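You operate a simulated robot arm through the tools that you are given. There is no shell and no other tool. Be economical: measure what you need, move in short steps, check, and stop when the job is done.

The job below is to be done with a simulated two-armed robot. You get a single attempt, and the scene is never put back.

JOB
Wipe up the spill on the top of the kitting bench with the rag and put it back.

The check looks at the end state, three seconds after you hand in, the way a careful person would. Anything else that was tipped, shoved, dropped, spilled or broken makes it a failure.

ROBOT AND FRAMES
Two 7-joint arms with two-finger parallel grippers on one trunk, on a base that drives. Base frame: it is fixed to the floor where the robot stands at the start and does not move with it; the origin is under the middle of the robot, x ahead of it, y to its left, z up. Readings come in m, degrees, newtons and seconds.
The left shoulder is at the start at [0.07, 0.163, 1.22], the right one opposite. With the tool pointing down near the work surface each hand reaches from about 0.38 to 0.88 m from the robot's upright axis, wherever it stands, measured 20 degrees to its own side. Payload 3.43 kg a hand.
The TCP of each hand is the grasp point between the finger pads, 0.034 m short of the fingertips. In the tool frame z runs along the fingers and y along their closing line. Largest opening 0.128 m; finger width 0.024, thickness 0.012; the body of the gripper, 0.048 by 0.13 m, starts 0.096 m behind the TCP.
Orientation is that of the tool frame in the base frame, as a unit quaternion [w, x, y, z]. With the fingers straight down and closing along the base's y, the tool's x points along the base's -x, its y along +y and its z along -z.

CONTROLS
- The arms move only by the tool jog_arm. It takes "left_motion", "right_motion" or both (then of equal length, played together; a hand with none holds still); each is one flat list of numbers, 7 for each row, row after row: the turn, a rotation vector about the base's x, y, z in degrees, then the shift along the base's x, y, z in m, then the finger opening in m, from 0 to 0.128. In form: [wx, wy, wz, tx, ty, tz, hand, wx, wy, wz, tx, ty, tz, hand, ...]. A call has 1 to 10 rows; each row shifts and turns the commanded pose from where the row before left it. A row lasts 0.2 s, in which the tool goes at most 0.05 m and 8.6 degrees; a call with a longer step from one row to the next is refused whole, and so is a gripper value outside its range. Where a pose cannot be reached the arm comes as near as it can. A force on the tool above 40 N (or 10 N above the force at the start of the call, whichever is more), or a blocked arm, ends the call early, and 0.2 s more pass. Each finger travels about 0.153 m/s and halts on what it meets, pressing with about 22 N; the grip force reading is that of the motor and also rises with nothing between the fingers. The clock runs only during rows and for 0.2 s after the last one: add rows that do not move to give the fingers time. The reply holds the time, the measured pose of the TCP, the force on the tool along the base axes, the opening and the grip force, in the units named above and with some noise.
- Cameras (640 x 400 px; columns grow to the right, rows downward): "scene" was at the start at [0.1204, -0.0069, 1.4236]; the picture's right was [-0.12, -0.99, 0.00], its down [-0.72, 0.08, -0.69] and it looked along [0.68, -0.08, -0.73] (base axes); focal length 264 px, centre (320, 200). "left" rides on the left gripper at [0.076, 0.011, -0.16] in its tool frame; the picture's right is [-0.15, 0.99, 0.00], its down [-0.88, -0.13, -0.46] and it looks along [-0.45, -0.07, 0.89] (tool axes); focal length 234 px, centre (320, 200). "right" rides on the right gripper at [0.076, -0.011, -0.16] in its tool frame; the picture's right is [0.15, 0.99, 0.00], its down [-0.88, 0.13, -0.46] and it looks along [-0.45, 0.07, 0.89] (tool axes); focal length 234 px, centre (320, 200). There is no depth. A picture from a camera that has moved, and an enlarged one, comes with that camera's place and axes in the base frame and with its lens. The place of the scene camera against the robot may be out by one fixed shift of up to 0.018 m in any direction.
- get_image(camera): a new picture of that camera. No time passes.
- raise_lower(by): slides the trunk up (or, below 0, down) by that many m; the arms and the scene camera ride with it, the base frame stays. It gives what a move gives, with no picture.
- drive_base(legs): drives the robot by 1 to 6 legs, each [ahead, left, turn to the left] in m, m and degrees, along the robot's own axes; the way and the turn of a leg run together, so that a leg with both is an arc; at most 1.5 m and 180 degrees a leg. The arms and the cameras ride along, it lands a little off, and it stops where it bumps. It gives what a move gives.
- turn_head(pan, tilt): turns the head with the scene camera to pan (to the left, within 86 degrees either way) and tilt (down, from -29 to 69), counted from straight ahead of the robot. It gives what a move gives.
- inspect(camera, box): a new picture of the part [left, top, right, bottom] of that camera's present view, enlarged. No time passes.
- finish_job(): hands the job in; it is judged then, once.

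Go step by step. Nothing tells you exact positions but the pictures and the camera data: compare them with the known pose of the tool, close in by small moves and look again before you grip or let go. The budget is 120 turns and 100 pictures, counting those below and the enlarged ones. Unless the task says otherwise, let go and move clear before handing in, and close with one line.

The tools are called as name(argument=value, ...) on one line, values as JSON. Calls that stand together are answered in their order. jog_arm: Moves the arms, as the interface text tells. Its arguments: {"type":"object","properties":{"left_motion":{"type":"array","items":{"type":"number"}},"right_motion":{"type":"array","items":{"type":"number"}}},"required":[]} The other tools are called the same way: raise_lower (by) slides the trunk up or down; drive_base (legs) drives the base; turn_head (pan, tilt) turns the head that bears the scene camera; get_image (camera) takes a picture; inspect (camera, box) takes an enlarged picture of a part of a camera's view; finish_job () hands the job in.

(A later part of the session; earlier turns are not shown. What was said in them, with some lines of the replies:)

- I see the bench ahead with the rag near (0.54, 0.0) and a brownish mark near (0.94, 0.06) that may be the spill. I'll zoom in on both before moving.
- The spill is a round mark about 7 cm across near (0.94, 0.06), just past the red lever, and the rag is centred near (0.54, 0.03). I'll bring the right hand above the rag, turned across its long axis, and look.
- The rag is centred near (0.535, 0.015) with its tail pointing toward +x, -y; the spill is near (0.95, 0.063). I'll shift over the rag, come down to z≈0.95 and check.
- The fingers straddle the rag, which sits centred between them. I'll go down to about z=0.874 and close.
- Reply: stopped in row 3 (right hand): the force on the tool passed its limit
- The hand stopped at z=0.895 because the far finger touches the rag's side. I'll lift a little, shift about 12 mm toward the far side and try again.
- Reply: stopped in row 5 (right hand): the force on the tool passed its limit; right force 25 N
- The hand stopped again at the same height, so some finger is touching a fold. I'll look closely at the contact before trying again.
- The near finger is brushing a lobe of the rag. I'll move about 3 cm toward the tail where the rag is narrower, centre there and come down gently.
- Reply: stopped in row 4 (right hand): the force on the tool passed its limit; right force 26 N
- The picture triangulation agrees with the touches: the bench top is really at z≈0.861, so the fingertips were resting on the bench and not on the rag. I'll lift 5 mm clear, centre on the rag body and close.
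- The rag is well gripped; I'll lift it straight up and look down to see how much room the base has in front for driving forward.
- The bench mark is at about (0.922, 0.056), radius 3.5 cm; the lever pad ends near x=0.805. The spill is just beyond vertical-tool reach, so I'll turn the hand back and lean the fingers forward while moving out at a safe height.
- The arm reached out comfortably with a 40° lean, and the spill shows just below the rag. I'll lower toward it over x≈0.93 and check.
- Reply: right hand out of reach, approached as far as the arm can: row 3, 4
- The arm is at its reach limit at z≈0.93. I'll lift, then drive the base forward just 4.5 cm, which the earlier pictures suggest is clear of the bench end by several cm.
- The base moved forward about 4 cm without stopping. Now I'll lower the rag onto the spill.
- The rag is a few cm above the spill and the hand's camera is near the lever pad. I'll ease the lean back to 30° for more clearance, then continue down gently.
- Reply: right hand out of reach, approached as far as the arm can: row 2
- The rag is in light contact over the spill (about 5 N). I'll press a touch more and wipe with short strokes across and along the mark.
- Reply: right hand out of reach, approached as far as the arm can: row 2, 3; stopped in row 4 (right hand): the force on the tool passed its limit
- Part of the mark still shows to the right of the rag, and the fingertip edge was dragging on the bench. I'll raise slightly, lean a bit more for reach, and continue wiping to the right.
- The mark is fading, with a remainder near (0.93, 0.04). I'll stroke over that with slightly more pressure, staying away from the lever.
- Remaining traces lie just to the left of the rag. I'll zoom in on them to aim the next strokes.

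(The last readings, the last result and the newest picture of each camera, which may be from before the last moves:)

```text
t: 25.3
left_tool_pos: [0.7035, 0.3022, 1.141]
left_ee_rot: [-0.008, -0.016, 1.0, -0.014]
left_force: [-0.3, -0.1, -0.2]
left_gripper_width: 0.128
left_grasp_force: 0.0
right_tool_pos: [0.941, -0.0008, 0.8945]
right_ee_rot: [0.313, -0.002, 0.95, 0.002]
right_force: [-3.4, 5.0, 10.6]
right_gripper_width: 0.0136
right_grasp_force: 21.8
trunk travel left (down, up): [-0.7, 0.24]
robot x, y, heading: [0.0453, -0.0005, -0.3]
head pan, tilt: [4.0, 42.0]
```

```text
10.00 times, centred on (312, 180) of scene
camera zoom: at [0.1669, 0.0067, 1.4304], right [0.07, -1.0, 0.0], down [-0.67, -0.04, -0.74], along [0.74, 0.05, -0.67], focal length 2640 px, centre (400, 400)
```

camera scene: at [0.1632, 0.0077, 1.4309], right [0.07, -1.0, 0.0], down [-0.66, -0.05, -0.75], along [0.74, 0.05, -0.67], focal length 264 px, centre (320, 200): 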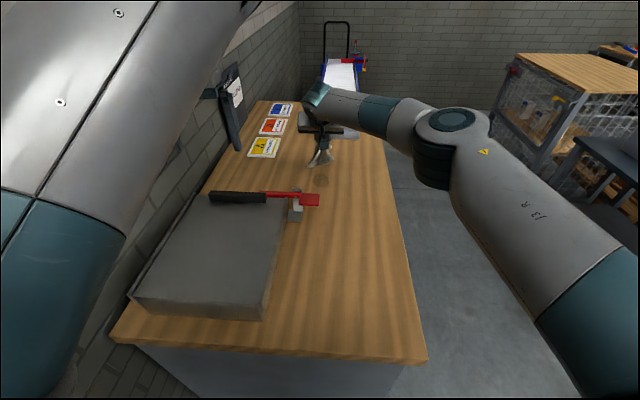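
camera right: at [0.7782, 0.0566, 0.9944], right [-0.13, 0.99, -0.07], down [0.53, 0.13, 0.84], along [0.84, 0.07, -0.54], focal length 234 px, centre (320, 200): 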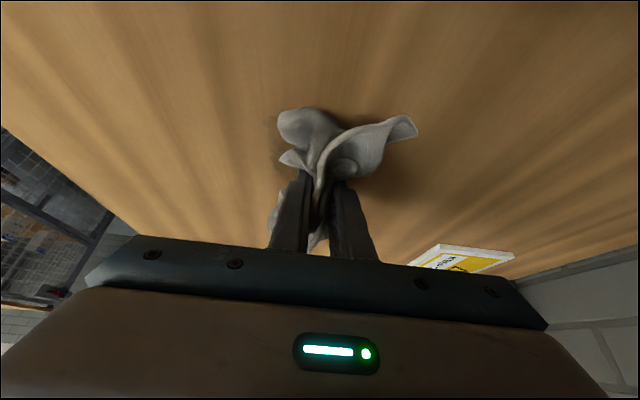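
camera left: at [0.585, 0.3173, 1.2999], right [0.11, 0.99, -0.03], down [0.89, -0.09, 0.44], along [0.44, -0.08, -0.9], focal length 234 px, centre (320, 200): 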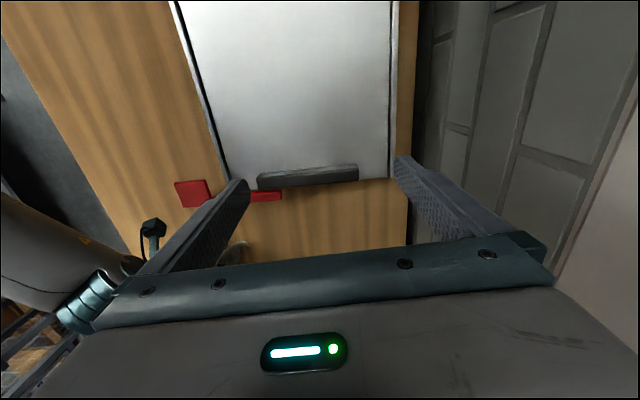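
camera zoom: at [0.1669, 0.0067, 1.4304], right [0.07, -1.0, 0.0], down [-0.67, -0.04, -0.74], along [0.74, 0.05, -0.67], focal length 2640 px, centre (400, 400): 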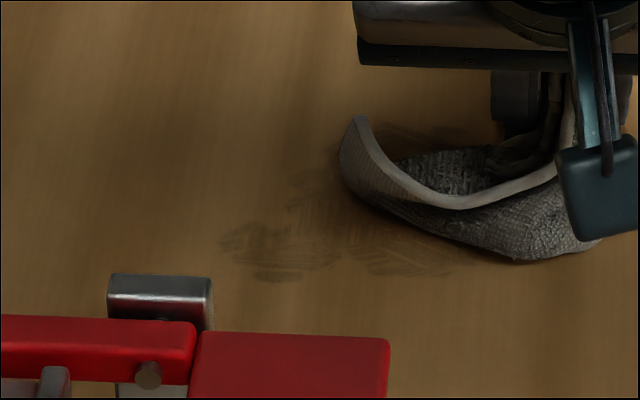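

Faint traces remain along the near edge of the mark (x≈0.88–0.90, y 0.04–0.11). I'll stroke across that strip, holding x so that the rag stays clear of the lever.

jog_arm(right_motion=[0, 0, 0, -0.03, 0.015, 0.006, 0.0, 0, 0, 0, -0.015, 0.01, -0.006, 0.0, 0, 0, 0, 0, 0.025, 0, 0.0, 0, 0, 0, 0, 0.025, 0, 0.0, 0, 0, 0, 0, 0.025, 0, 0.0, 0, 0, 0, -0.012, 0.0, 0, 0.0, 0, 0, 0, 0, -0.025, 0, 0.0, 0, 0, 0, 0, -0.025, 0, 0.0, 0, 0, 0, 0, -0.025, 0, 0.0, 0, 0, 0, 0, -0.02, 0, 0.0])

inspect(camera="scene", box=[280, 150, 360, 200])

```text
t: 27.5
left_tool_pos: [0.7033, 0.3015, 1.1398]
left_ee_rot: [-0.008, -0.015, 1.0, -0.014]
left_force: [-1.0, 0.8, 0.4]
left_gripper_width: 0.128
left_grasp_force: 0.0
right_tool_pos: [0.8846, 0.0033, 0.894]
right_ee_rot: [0.312, -0.001, 0.95, 0.002]
right_force: [-2.0, 5.1, 10.0]
right_gripper_width: 0.0134
right_grasp_force: 21.7
trunk travel left (down, up): [-0.7, 0.24]
robot x, y, heading: [0.0403, -0.0016, -0.2]
head pan, tilt: [4.0, 42.0]
```

```text
8.00 times, centred on (320, 175) of scene
camera zoom: at [0.1668, 0.0068, 1.4304], right [0.07, -1.0, 0.0], down [-0.67, -0.04, -0.74], along [0.74, 0.05, -0.67], focal length 2112 px, centre (320, 400)
```

zoom: 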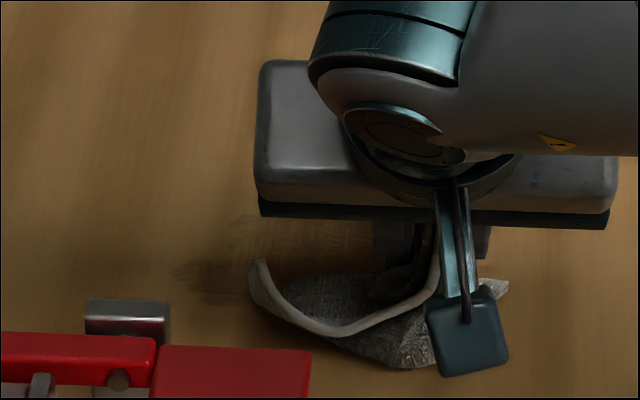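

I'll lift the rag aside to see what is left of the mark.

jog_arm(right_motion=[0, 0, 0, 0, -0.03, 0.03, 0.0, 0, 0, 0, 0, -0.04, 0.02, 0.0, 0, 0, 0, 0, -0.04, 0, 0.0, 0, 0, 0, 0, 0, 0, 0.0])

inspect(camera="scene", box=[280, 150, 360, 200])

```text
t: 28.5
left_tool_pos: [0.7039, 0.3027, 1.1385]
left_ee_rot: [-0.008, -0.015, 1.0, -0.015]
left_force: [0.3, -0.1, 0.7]
left_gripper_width: 0.1279
left_grasp_force: 0.1
right_tool_pos: [0.8879, -0.103, 0.9437]
right_ee_rot: [0.312, -0.002, 0.95, 0.002]
right_force: [-0.1, 0.7, 0.0]
right_gripper_width: 0.0135
right_grasp_force: 22.5
trunk travel left (down, up): [-0.7, 0.24]
robot x, y, heading: [0.042, -0.0033, -0.2]
head pan, tilt: [4.0, 42.0]
```

```text
8.00 times, centred on (320, 175) of scene
camera zoom: at [0.1686, 0.0079, 1.4302], right [0.07, -1.0, 0.0], down [-0.67, -0.04, -0.74], along [0.74, 0.05, -0.67], focal length 2112 px, centre (320, 400)
```

zoom: 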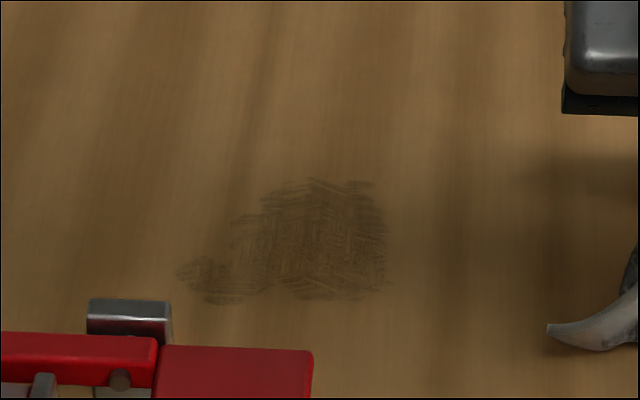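

The mark is much fainter but not gone; it needs a more thorough raster over x 0.87–0.96, y 0.03–0.115. I'll go over it in several rows, starting at the far side.

jog_arm(right_motion=[0, 0, 0, 0.022, 0.043, -0.012, 0.0, 0, 0, 0, 0.022, 0.043, -0.012, 0.0, 0, 0, 0, 0, 0.033, -0.0255, 0.0, 0, 0, 0, 0, 0.03, 0, 0.0, 0, 0, 0, 0, 0.03, 0, 0.0, 0, 0, 0, 0, 0.02, 0, 0.0, 0, 0, 0, -0.012, 0, 0, 0.0, 0, 0, 0, 0, -0.03, 0, 0.0, 0, 0, 0, 0, -0.03, 0, 0.0, 0, 0, 0, 0, -0.02, 0, 0.0])

jog_arm(right_motion=[0, 0, 0, -0.012, 0, 0, 0.0, 0, 0, 0, 0, 0.03, 0, 0.0, 0, 0, 0, 0, 0.03, 0, 0.0, 0, 0, 0, 0, 0.035, 0, 0.0, 0, 0, 0, -0.012, 0, 0, 0.0, 0, 0, 0, 0, -0.03, 0, 0.0, 0, 0, 0, 0, -0.03, 0, 0.0, 0, 0, 0, 0, -0.035, 0, 0.0, 0, 0, 0, -0.012, 0, 0, 0.0])

jog_arm(right_motion=[0, 0, 0, 0, 0.03, 0, 0.0, 0, 0, 0, 0, 0.03, 0, 0.0, 0, 0, 0, 0, 0.035, 0, 0.0, 0, 0, 0, -0.01, 0, 0, 0.0, 0, 0, 0, 0, -0.03, 0, 0.0, 0, 0, 0, 0, -0.03, 0, 0.0, 0, 0, 0, 0, -0.035, 0, 0.0, 0, 0, 0, 0, -0.05, 0.02, 0.0, 0, 0, 0, 0, -0.05, 0, 0.0, 0, 0, 0, 0, 0, 0, 0.0])

inspect(camera="scene", box=[280, 150, 360, 200])

```text
t: 30.7
left_tool_pos: [0.7021, 0.3024, 1.1383]
left_ee_rot: [-0.008, -0.016, 1.0, -0.014]
left_force: [-0.4, -1.2, -0.1]
left_gripper_width: 0.1279
left_grasp_force: 0.1
right_tool_pos: [0.9153, 0.0131, 0.895]
right_ee_rot: [0.312, -0.002, 0.95, 0.003]
right_force: [-1.9, 5.9, 9.1]
right_gripper_width: 0.0136
right_grasp_force: 22.2
trunk travel left (down, up): [-0.7, 0.24]
robot x, y, heading: [0.0464, -0.0041, 0.3]
head pan, tilt: [4.0, 42.0]
```

```text
t: 32.7
left_tool_pos: [0.7053, 0.3024, 1.1386]
left_ee_rot: [-0.007, -0.013, 1.0, -0.014]
left_force: [0.1, 0.9, 0.0]
left_gripper_width: 0.128
left_grasp_force: 0.1
right_tool_pos: [0.8837, 0.009, 0.8947]
right_ee_rot: [0.314, 0.0, 0.95, 0.0]
right_force: [8.3, -2.7, 11.4]
right_gripper_width: 0.0136
right_grasp_force: 21.8
trunk travel left (down, up): [-0.7, 0.24]
robot x, y, heading: [0.0441, 0.0008, -0.2]
head pan, tilt: [4.0, 42.0]
```

```text
refused: row 8 steps farther than a row can; nothing moved
```

```text
8.00 times, centred on (320, 175) of scene
camera zoom: at [0.1689, 0.0068, 1.4302], right [0.06, -1.0, 0.0], down [-0.67, -0.04, -0.74], along [0.74, 0.05, -0.67], focal length 2112 px, centre (320, 400)
```

zoom: 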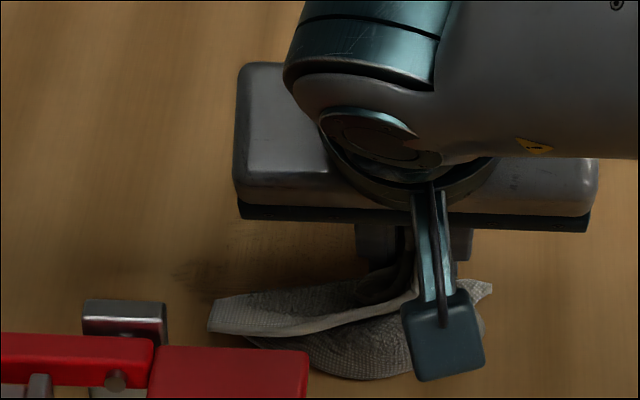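

The far rows are cleaner; I'll do one more pass at this x, then move aside and look.

jog_arm(right_motion=[0, 0, 0, 0, 0.03, 0, 0.0, 0, 0, 0, 0, 0.03, 0, 0.0, 0, 0, 0, 0, 0.04, 0, 0.0, 0, 0, 0, 0.006, 0, 0, 0.0, 0, 0, 0, 0, -0.03, 0, 0.0, 0, 0, 0, 0, -0.03, 0, 0.0, 0, 0, 0, 0, -0.04, 0, 0.0, 0, 0, 0, 0.01, -0.04, 0.025, 0.0, 0, 0, 0, 0, -0.045, 0.01, 0.0, 0, 0, 0, 0, -0.02, 0, 0.0])

inspect(camera="scene", box=[280, 150, 360, 200])

```text
t: 34.9
left_tool_pos: [0.7048, 0.3019, 1.1385]
left_ee_rot: [-0.009, -0.014, 1.0, -0.013]
left_force: [-0.2, -0.4, 0.2]
left_gripper_width: 0.1283
left_grasp_force: 0.1
right_tool_pos: [0.8987, -0.0909, 0.9303]
right_ee_rot: [0.311, -0.002, 0.95, 0.002]
right_force: [0.2, 0.3, -0.8]
right_gripper_width: 0.0133
right_grasp_force: 22.3
trunk travel left (down, up): [-0.7, 0.24]
robot x, y, heading: [0.0459, -0.0022, -0.2]
head pan, tilt: [4.0, 42.0]
```

```text
8.00 times, centred on (320, 175) of scene
camera zoom: at [0.1693, 0.0063, 1.4301], right [0.07, -1.0, 0.0], down [-0.67, -0.04, -0.74], along [0.74, 0.05, -0.67], focal length 2112 px, centre (320, 400)
```

zoom: 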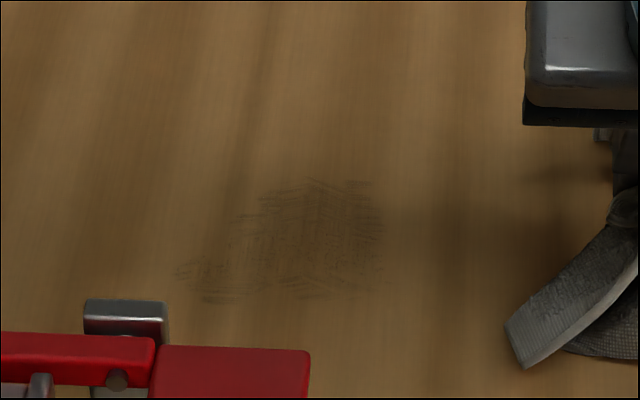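

The mark is fading evenly with each raster. I'll repeat the raster over the same area.

jog_arm(right_motion=[0, 0, 0, 0.018, 0.04, -0.01, 0.0, 0, 0, 0, 0.018, 0.04, -0.01, 0.0, 0, 0, 0, 0, 0.026, -0.016, 0.0, 0, 0, 0, 0, 0.03, 0, 0.0, 0, 0, 0, 0, 0.03, 0, 0.0, 0, 0, 0, 0, 0.025, 0, 0.0, 0, 0, 0, -0.01, 0, 0, 0.0, 0, 0, 0, 0, -0.03, 0, 0.0, 0, 0, 0, 0, -0.03, 0, 0.0, 0, 0, 0, 0, -0.025, 0, 0.0])

jog_arm(right_motion=[0, 0, 0, -0.01, 0, 0, 0.0, 0, 0, 0, 0, 0.03, 0, 0.0, 0, 0, 0, 0, 0.03, 0, 0.0, 0, 0, 0, 0, 0.035, 0, 0.0, 0, 0, 0, -0.01, 0, 0, 0.0, 0, 0, 0, 0, -0.03, 0, 0.0, 0, 0, 0, 0, -0.03, 0, 0.0, 0, 0, 0, 0, -0.035, 0, 0.0, 0, 0, 0, -0.012, 0, 0, 0.0])

jog_arm(right_motion=[0, 0, 0, 0, 0.03, 0, 0.0, 0, 0, 0, 0, 0.03, 0, 0.0, 0, 0, 0, 0, 0.04, 0, 0.0, 0, 0, 0, 0.005, 0, 0, 0.0, 0, 0, 0, 0, -0.03, 0, 0.0, 0, 0, 0, 0, -0.03, 0, 0.0, 0, 0, 0, 0, -0.04, 0, 0.0, 0, 0, 0, 0.008, 0, 0, 0.0, 0, 0, 0, 0, 0.04, 0, 0.0, 0, 0, 0, 0, 0.04, 0, 0.0])

jog_arm(right_motion=[0, 0, 0, 0.01, 0.015, 0, 0.0, 0, 0, 0, 0, -0.035, 0, 0.0, 0, 0, 0, 0, -0.035, 0, 0.0, 0, 0, 0, 0.01, 0, 0, 0.0, 0, 0, 0, 0, 0.035, 0, 0.0, 0, 0, 0, 0, 0.035, 0, 0.0, 0, 0, 0, 0.01, -0.03, 0, 0.0, 0, 0, 0, 0, -0.04, 0, 0.0, 0, 0, 0, -0.01, -0.04, 0.025, 0.0, 0, 0, 0, 0, -0.045, 0.01, 0.0])

inspect(camera="scene", box=[280, 150, 360, 200])

```text
t: 37.0
left_tool_pos: [0.702, 0.3023, 1.1388]
left_ee_rot: [-0.007, -0.016, 1.0, -0.014]
left_force: [-0.4, 0.6, -0.3]
left_gripper_width: 0.128
left_grasp_force: 0.1
right_tool_pos: [0.919, 0.0198, 0.8941]
right_ee_rot: [0.314, -0.003, 0.949, 0.006]
right_force: [-4.8, -0.6, 10.0]
right_gripper_width: 0.0137
right_grasp_force: 22.3
right hand out of reach, approached as far as the arm can: row 6
trunk travel left (down, up): [-0.7, 0.24]
robot x, y, heading: [0.0437, -0.0032, 0.0]
head pan, tilt: [4.0, 42.0]
stopped in row 10 (right hand): the force on the tool passed its limit (the readings are from after the stop); the commanded pose is now the measured one
```

```text
t: 38.5
left_tool_pos: [0.7023, 0.3067, 1.1396]
left_ee_rot: [-0.008, -0.019, 1.0, -0.013]
left_force: [0.4, 0.0, 0.4]
left_gripper_width: 0.1279
left_grasp_force: 0.0
right_tool_pos: [0.8956, 0.0982, 0.8939]
right_ee_rot: [0.313, -0.01, 0.95, 0.015]
right_force: [-1.8, 0.8, 3.4]
right_gripper_width: 0.0136
right_grasp_force: 21.7
trunk travel left (down, up): [-0.7, 0.24]
robot x, y, heading: [0.045, -0.0034, 0.1]
head pan, tilt: [4.0, 42.0]
stopped in row 7 (right hand): the force on the tool passed its limit (the readings are from after the stop); the commanded pose is now the measured one
```

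```text
t: 40.7
left_tool_pos: [0.7025, 0.3095, 1.1391]
left_ee_rot: [-0.008, -0.018, 1.0, -0.015]
left_force: [0.2, 0.9, -0.4]
left_gripper_width: 0.128
left_grasp_force: 0.0
right_tool_pos: [0.9025, 0.1482, 0.8947]
right_ee_rot: [0.313, -0.009, 0.95, 0.011]
right_force: [-1.0, -2.9, 4.7]
right_gripper_width: 0.0135
right_grasp_force: 21.8
right hand out of reach, approached as far as the arm can: row 3, 4
trunk travel left (down, up): [-0.7, 0.24]
robot x, y, heading: [0.0442, -0.0013, -0.0]
head pan, tilt: [4.0, 42.0]
```

```text
t: 42.9
left_tool_pos: [0.7038, 0.3062, 1.1394]
left_ee_rot: [-0.008, -0.018, 1.0, -0.012]
left_force: [0.4, 0.6, 0.1]
left_gripper_width: 0.128
left_grasp_force: 0.0
right_tool_pos: [0.9081, -0.0053, 0.9284]
right_ee_rot: [0.312, -0.009, 0.95, 0.014]
right_force: [0.6, 0.0, -1.0]
right_gripper_width: 0.0134
right_grasp_force: 22.3
right hand out of reach, approached as far as the arm can: row 1, 6
trunk travel left (down, up): [-0.7, 0.24]
robot x, y, heading: [0.0418, 0.0004, 0.2]
head pan, tilt: [4.0, 42.0]
```

```text
8.00 times, centred on (320, 175) of scene
camera zoom: at [0.1692, 0.0062, 1.4301], right [0.07, -1.0, 0.0], down [-0.67, -0.05, -0.74], along [0.74, 0.06, -0.67], focal length 2112 px, centre (320, 400)
```

zoom: 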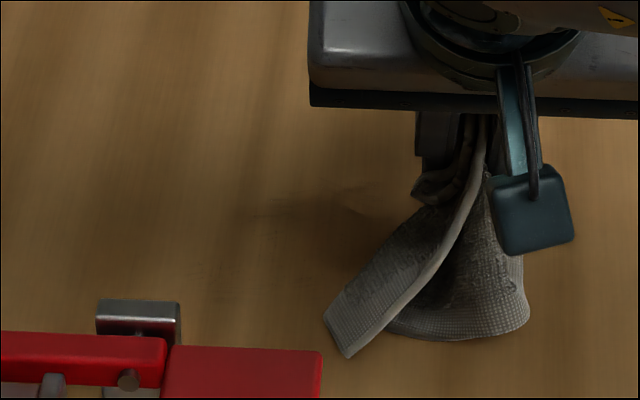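

The mark is almost gone. I chained moves past an early stop there and drifted a bit left, though the lever looks untouched; I'll move aside and check carefully.

jog_arm(right_motion=[0, 0, 0, 0, -0.045, 0.015, 0.0, 0, 0, 0, 0, -0.045, 0, 0.0, 0, 0, 0, 0, 0, 0, 0.0])

inspect(camera="scene", box=[280, 150, 360, 200])

get_image(camera="scene")

```text
t: 43.7
left_tool_pos: [0.7026, 0.3093, 1.1378]
left_ee_rot: [-0.009, -0.018, 1.0, -0.014]
left_force: [0.8, -0.2, -0.5]
left_gripper_width: 0.1279
left_grasp_force: 0.1
right_tool_pos: [0.9083, -0.0921, 0.9419]
right_ee_rot: [0.312, -0.011, 0.95, 0.014]
right_force: [-0.4, 0.7, -1.1]
right_gripper_width: 0.0136
right_grasp_force: 22.6
trunk travel left (down, up): [-0.7, 0.24]
robot x, y, heading: [0.0454, 0.0018, 0.2]
head pan, tilt: [4.0, 42.0]
```

```text
8.00 times, centred on (320, 175) of scene
camera zoom: at [0.1693, 0.0114, 1.4301], right [0.07, -1.0, 0.0], down [-0.67, -0.05, -0.74], along [0.74, 0.05, -0.67], focal length 2112 px, centre (320, 400)
```

zoom: 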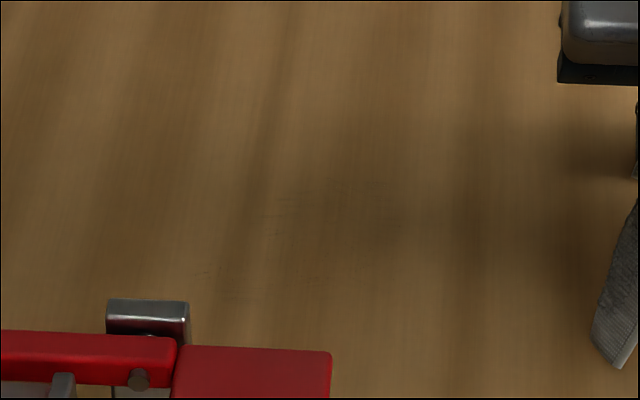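

```text
55 pictures are left
camera scene: at [0.1693, 0.0114, 1.4301], right [0.07, -1.0, 0.0], down [-0.67, -0.05, -0.74], along [0.74, 0.05, -0.67], focal length 264 px, centre (320, 200)
```

scene: 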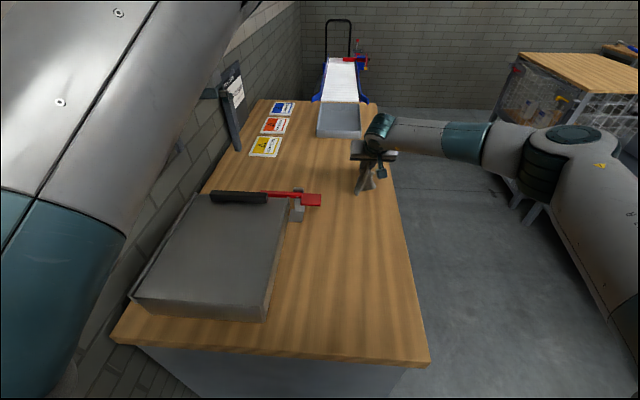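

Only very faint traces remain. One more careful raster, step by step, should clear it.

jog_arm(right_motion=[0, 0, 0, 0.012, 0.045, -0.01, 0.0, 0, 0, 0, 0.012, 0.04, -0.015, 0.0, 0, 0, 0, 0, 0.027, -0.022, 0.0, 0, 0, 0, 0, 0.03, 0, 0.0, 0, 0, 0, 0, 0.03, 0, 0.0, 0, 0, 0, -0.01, 0, 0, 0.0, 0, 0, 0, 0, -0.03, 0, 0.0, 0, 0, 0, 0, -0.03, 0, 0.0])

```text
t: 45.5
left_tool_pos: [0.7025, 0.3069, 1.139]
left_ee_rot: [-0.008, -0.019, 1.0, -0.013]
left_force: [0.0, -0.5, 0.3]
left_gripper_width: 0.1281
left_grasp_force: 0.0
right_tool_pos: [0.9208, 0.0187, 0.8973]
right_ee_rot: [0.312, -0.011, 0.95, 0.014]
right_force: [-1.0, 0.1, -0.6]
right_gripper_width: 0.0137
right_grasp_force: 22.1
trunk travel left (down, up): [-0.7, 0.24]
robot x, y, heading: [0.0441, -0.0014, 0.2]
head pan, tilt: [4.0, 42.0]
```

Contact was too light at z=0.897; I'll lower 2.5 mm and repeat.

jog_arm(right_motion=[0, 0, 0, 0.008, 0, -0.0025, 0.0, 0, 0, 0, 0, 0.03, 0, 0.0, 0, 0, 0, 0, 0.035, 0, 0.0, 0, 0, 0, -0.01, 0, 0, 0.0, 0, 0, 0, 0, -0.03, 0, 0.0, 0, 0, 0, 0, -0.035, 0, 0.0, 0, 0, 0, -0.01, 0, 0, 0.0, 0, 0, 0, 0, 0.035, 0, 0.0, 0, 0, 0, 0, 0.035, 0, 0.0, 0, 0, 0, -0.01, 0.01, 0, 0.0])

```text
t: 47.7
left_tool_pos: [0.7033, 0.3067, 1.139]
left_ee_rot: [-0.007, -0.017, 1.0, -0.014]
left_force: [-0.6, -0.9, -0.1]
left_gripper_width: 0.128
left_grasp_force: 0.0
right_tool_pos: [0.9018, 0.0984, 0.8963]
right_ee_rot: [0.312, -0.01, 0.95, 0.013]
right_force: [0.5, 0.0, 1.0]
right_gripper_width: 0.0134
right_grasp_force: 22.3
trunk travel left (down, up): [-0.7, 0.24]
robot x, y, heading: [0.0459, 0.0007, 0.4]
head pan, tilt: [4.0, 42.0]
```

jog_arm(right_motion=[0, 0, 0, 0, 0, -0.002, 0.0, 0, 0, 0, 0, -0.04, 0, 0.0, 0, 0, 0, 0, -0.04, 0, 0.0, 0, 0, 0, -0.012, 0, 0, 0.0, 0, 0, 0, 0, 0.04, 0, 0.0, 0, 0, 0, 0, 0.04, 0, 0.0, 0, 0, 0, 0.02, -0.04, 0, 0.0, 0, 0, 0, 0.01, 0.01, 0, 0.0, 0, 0, 0, 0.005, -0.045, 0, 0.0])

jog_arm(right_motion=[0, 0, 0, 0, -0.04, 0.025, 0.0, 0, 0, 0, 0, -0.045, 0.02, 0.0, 0, 0, 0, 0, -0.045, 0.02, 0.0, 0, 0, 0, 0, 0, 0.04, 0.0, 0, 0, 0, 0, 0, 0.0, 0.0])

inspect(camera="scene", box=[280, 150, 360, 200])

get_image(camera="right")

```text
t: 49.7
left_tool_pos: [0.6996, 0.3088, 1.1401]
left_ee_rot: [-0.007, -0.02, 1.0, -0.013]
left_force: [0.8, -0.1, 0.5]
left_gripper_width: 0.128
left_grasp_force: 0.1
right_tool_pos: [0.9239, 0.0262, 0.8943]
right_ee_rot: [0.313, -0.011, 0.949, 0.015]
right_force: [-12.5, 9.2, 23.2]
right_gripper_width: 0.0132
right_grasp_force: 22.2
trunk travel left (down, up): [-0.7, 0.24]
robot x, y, heading: [0.0461, -0.0001, 0.2]
head pan, tilt: [4.0, 42.0]
```

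```text
t: 50.9
left_tool_pos: [0.7037, 0.3085, 1.1379]
left_ee_rot: [-0.008, -0.019, 1.0, -0.013]
left_force: [-0.3, -0.9, -0.4]
left_gripper_width: 0.1279
left_grasp_force: 0.0
right_tool_pos: [0.923, -0.1048, 0.9972]
right_ee_rot: [0.313, -0.01, 0.95, 0.014]
right_force: [0.3, -0.4, 0.0]
right_gripper_width: 0.0138
right_grasp_force: 22.1
trunk travel left (down, up): [-0.7, 0.24]
robot x, y, heading: [0.0452, 0.0006, 0.0]
head pan, tilt: [4.0, 42.0]
```

```text
8.00 times, centred on (320, 175) of scene
camera zoom: at [0.1694, 0.0088, 1.4301], right [0.07, -1.0, 0.0], down [-0.67, -0.05, -0.74], along [0.74, 0.05, -0.67], focal length 2112 px, centre (320, 400)
```

zoom: 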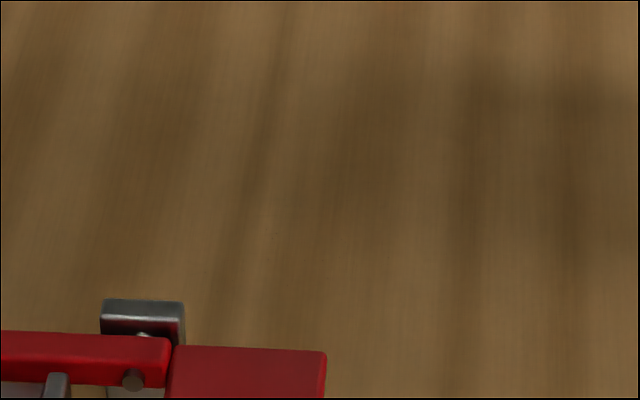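

```text
53 pictures are left
camera right: at [0.7672, -0.1223, 1.0809], right [-0.14, 0.99, -0.07], down [0.44, 0.13, 0.89], along [0.89, 0.1, -0.45], focal length 234 px, centre (320, 200)
```

right: 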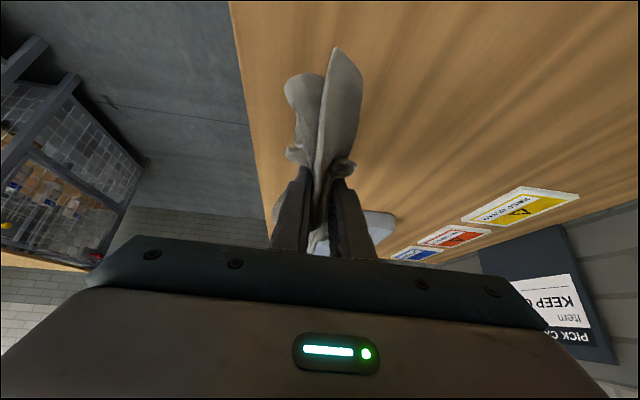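

The spill is gone and the lever looks unchanged. Now I'll straighten the hand, turn it back to the original grasp orientation and bring the rag back over its old place.

jog_arm(right_motion=[0, 7.3, 0, -0.03, 0, 0.016, 0.0, 0, 7.3, 0, -0.03, 0, 0.016, 0.0, 0, 7.3, 0, -0.03, 0, 0.016, 0.0, 0, 7.3, 0, -0.03, 0, 0.016, 0.0, 0, 7.3, 0, -0.03, 0, 0.0, 0.0, 0, 0, 0, 0, 0, 0, 0.0])

jog_arm(right_motion=[0, 0, -8.5, -0.033, 0.016, 0, 0.0, 0, 0, -8.5, -0.033, 0.016, 0, 0.0, 0, 0, -8.5, -0.033, 0.016, 0, 0.0, 0, 0, -8.5, -0.033, 0.016, 0, 0.0, 0, 0, -8.5, -0.033, 0.016, 0, 0.0, 0, 0, -8.5, -0.033, 0.016, 0, 0.0, 0, 0, -8.5, -0.033, 0.016, 0, 0.0, 0, 0, 0, 0, 0, 0, 0.0])

get_image(camera="right")

```text
t: 52.3
left_tool_pos: [0.7016, 0.3075, 1.1392]
left_ee_rot: [-0.007, -0.019, 1.0, -0.013]
left_force: [0.5, -0.4, -0.2]
left_gripper_width: 0.1281
left_grasp_force: 0.1
right_tool_pos: [0.7743, -0.1062, 1.0615]
right_ee_rot: [-0.002, -0.005, 1.0, 0.016]
right_force: [0.5, -0.3, -0.7]
right_gripper_width: 0.0135
right_grasp_force: 22.2
trunk travel left (down, up): [-0.7, 0.24]
robot x, y, heading: [0.0483, 0.0017, 0.2]
head pan, tilt: [4.0, 42.0]
```

```text
t: 54.1
left_tool_pos: [0.7028, 0.3068, 1.1383]
left_ee_rot: [-0.009, -0.019, 1.0, -0.013]
left_force: [-0.4, 0.9, -0.3]
left_gripper_width: 0.1277
left_grasp_force: 0.1
right_tool_pos: [0.5416, 0.0059, 1.0625]
right_ee_rot: [0.006, 0.492, 0.871, 0.014]
right_force: [0.2, 0.4, -0.1]
right_gripper_width: 0.0134
right_grasp_force: 21.9
trunk travel left (down, up): [-0.7, 0.24]
robot x, y, heading: [0.0471, -0.0003, 0.2]
head pan, tilt: [4.0, 42.0]
```

```text
52 pictures are left
camera right: at [0.489, 0.0613, 1.222], right [0.77, 0.64, 0.03], down [0.55, -0.69, 0.46], along [0.31, -0.34, -0.89], focal length 234 px, centre (320, 200)
```

right: 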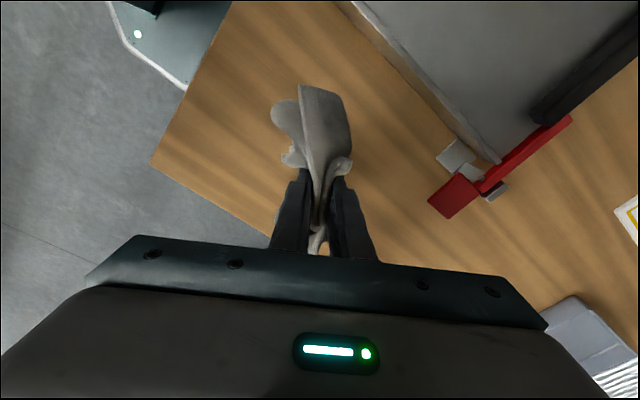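

The rag is right over its old place and the spot looks clean from here too. I'll lower it onto the bench and open.

jog_arm(right_motion=[0, 0, 0, 0, 0, -0.045, 0.0, 0, 0, 0, 0, 0, -0.045, 0.0, 0, 0, 0, 0, 0.001, -0.045, 0.0, 0, 0, 0, 0, 0, -0.025, 0.0, 0, 0, 0, 0, 0, 0, 0.0, 0, 0, 0, 0, 0, 0, 0.03, 0, 0, 0, 0, 0, 0, 0.06, 0, 0, 0, 0, 0, 0, 0.09, 0, 0, 0, 0, 0, 0, 0.1, 0, 0, 0, 0, 0, 0, 0.1])

get_image(camera="right")

get_image(camera="scene")

```text
t: 56.3
left_tool_pos: [0.7024, 0.3077, 1.1386]
left_ee_rot: [-0.007, -0.019, 1.0, -0.014]
left_force: [0.1, -0.3, 0.4]
left_gripper_width: 0.1281
left_grasp_force: 0.1
right_tool_pos: [0.5425, 0.0064, 0.9031]
right_ee_rot: [0.007, 0.491, 0.871, 0.014]
right_force: [0.4, 0.6, 0.3]
right_gripper_width: 0.1
right_grasp_force: 0.1
trunk travel left (down, up): [-0.7, 0.24]
robot x, y, heading: [0.0458, -0.0012, 0.3]
head pan, tilt: [4.0, 42.0]
```

```text
51 pictures are left
camera right: at [0.4893, 0.0621, 1.0626], right [0.77, 0.64, 0.03], down [0.55, -0.69, 0.46], along [0.31, -0.34, -0.89], focal length 234 px, centre (320, 200)
```

right: 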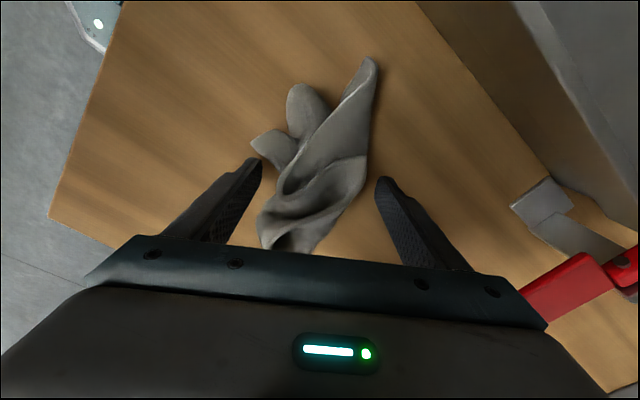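

```text
50 pictures are left
camera scene: at [0.1689, 0.009, 1.4302], right [0.07, -1.0, 0.0], down [-0.67, -0.05, -0.74], along [0.74, 0.05, -0.67], focal length 264 px, centre (320, 200)
```

scene: 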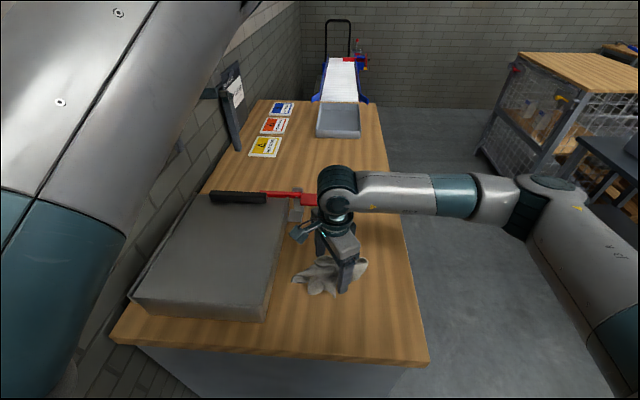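

The rag is released and relaxed back to its place. I'll open fully, lift straight up, and move the hand clear to the right.

jog_arm(right_motion=[0, 0, 0, 0, 0, 0, 0.128, 0, 0, 0, 0, 0, 0.03, 0.128, 0, 0, 0, 0, 0, 0.045, 0.128, 0, 0, 0, 0, 0, 0.045, 0.128, 0, 0, 0, 0, 0, 0.045, 0.128, 0, 0, 0, 0, -0.045, 0, 0.128, 0, 0, 0, 0, -0.045, 0, 0.128, 0, 0, 0, 0, -0.045, 0, 0.128, 0, 0, 0, 0, -0.045, 0, 0.128, 0, 0, 0, 0, -0.045, 0, 0.128])

get_image(camera="scene")

get_image(camera="left")

inspect(camera="scene", box=[240, 130, 400, 230])

```text
t: 58.5
left_tool_pos: [0.7003, 0.3063, 1.1398]
left_ee_rot: [-0.007, -0.018, 1.0, -0.014]
left_force: [0.0, -0.9, 0.4]
left_gripper_width: 0.1279
left_grasp_force: 0.1
right_tool_pos: [0.5417, -0.2202, 1.0664]
right_ee_rot: [0.008, 0.491, 0.871, 0.015]
right_force: [0.8, -0.8, 0.5]
right_gripper_width: 0.1278
right_grasp_force: 0.1
trunk travel left (down, up): [-0.7, 0.24]
robot x, y, heading: [0.0434, 0.0032, 0.3]
head pan, tilt: [4.0, 42.0]
```

```text
49 pictures are left
camera scene: at [0.168, 0.0069, 1.4303], right [0.07, -1.0, 0.0], down [-0.67, -0.05, -0.74], along [0.74, 0.05, -0.67], focal length 264 px, centre (320, 200)
```

scene: 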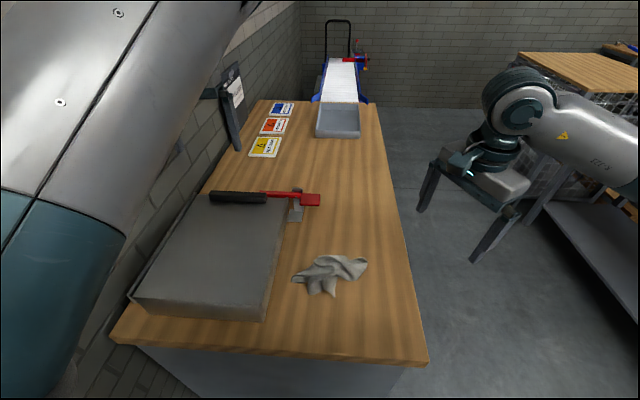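

```text
48 pictures are left
camera left: at [0.6274, 0.3179, 1.301], right [0.11, 0.99, -0.03], down [0.89, -0.09, 0.45], along [0.44, -0.07, -0.9], focal length 234 px, centre (320, 200)
```

left: 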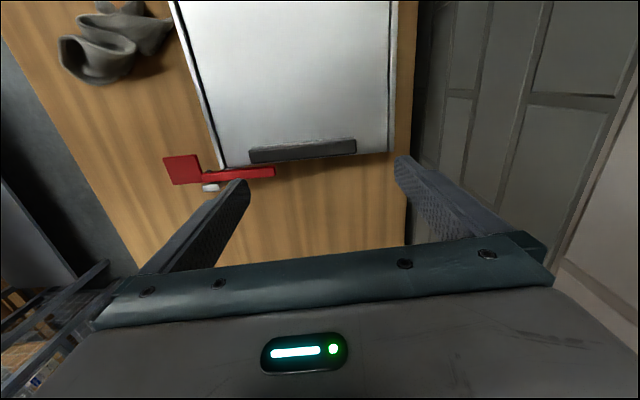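

```text
4.00 times, centred on (320, 180) of scene
camera zoom: at [0.168, 0.0069, 1.4303], right [0.07, -1.0, 0.0], down [-0.67, -0.05, -0.74], along [0.74, 0.05, -0.67], focal length 1056 px, centre (320, 280)
```

zoom: 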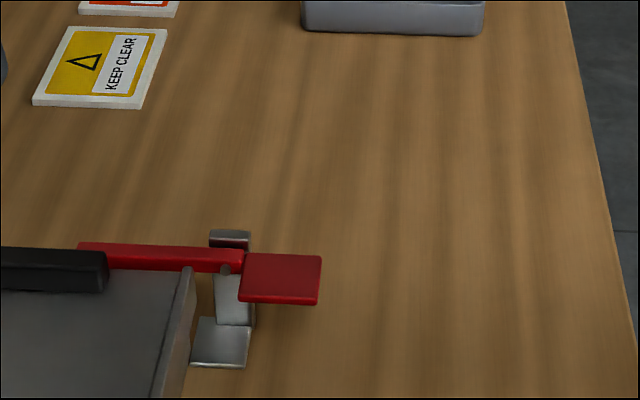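

The bench is clean, the rag lies back in its original place, the lever, tray and cards look undisturbed, and the hand is clear, so I'm handing in.

finish_job()

```text
The job is handed in.
```

I wiped the spill off the kitting bench and put the rag back where it was. In the last pictures no trace of the spill is visible, nothing else on the bench looks disturbed, and the right hand is empty and off to the side.
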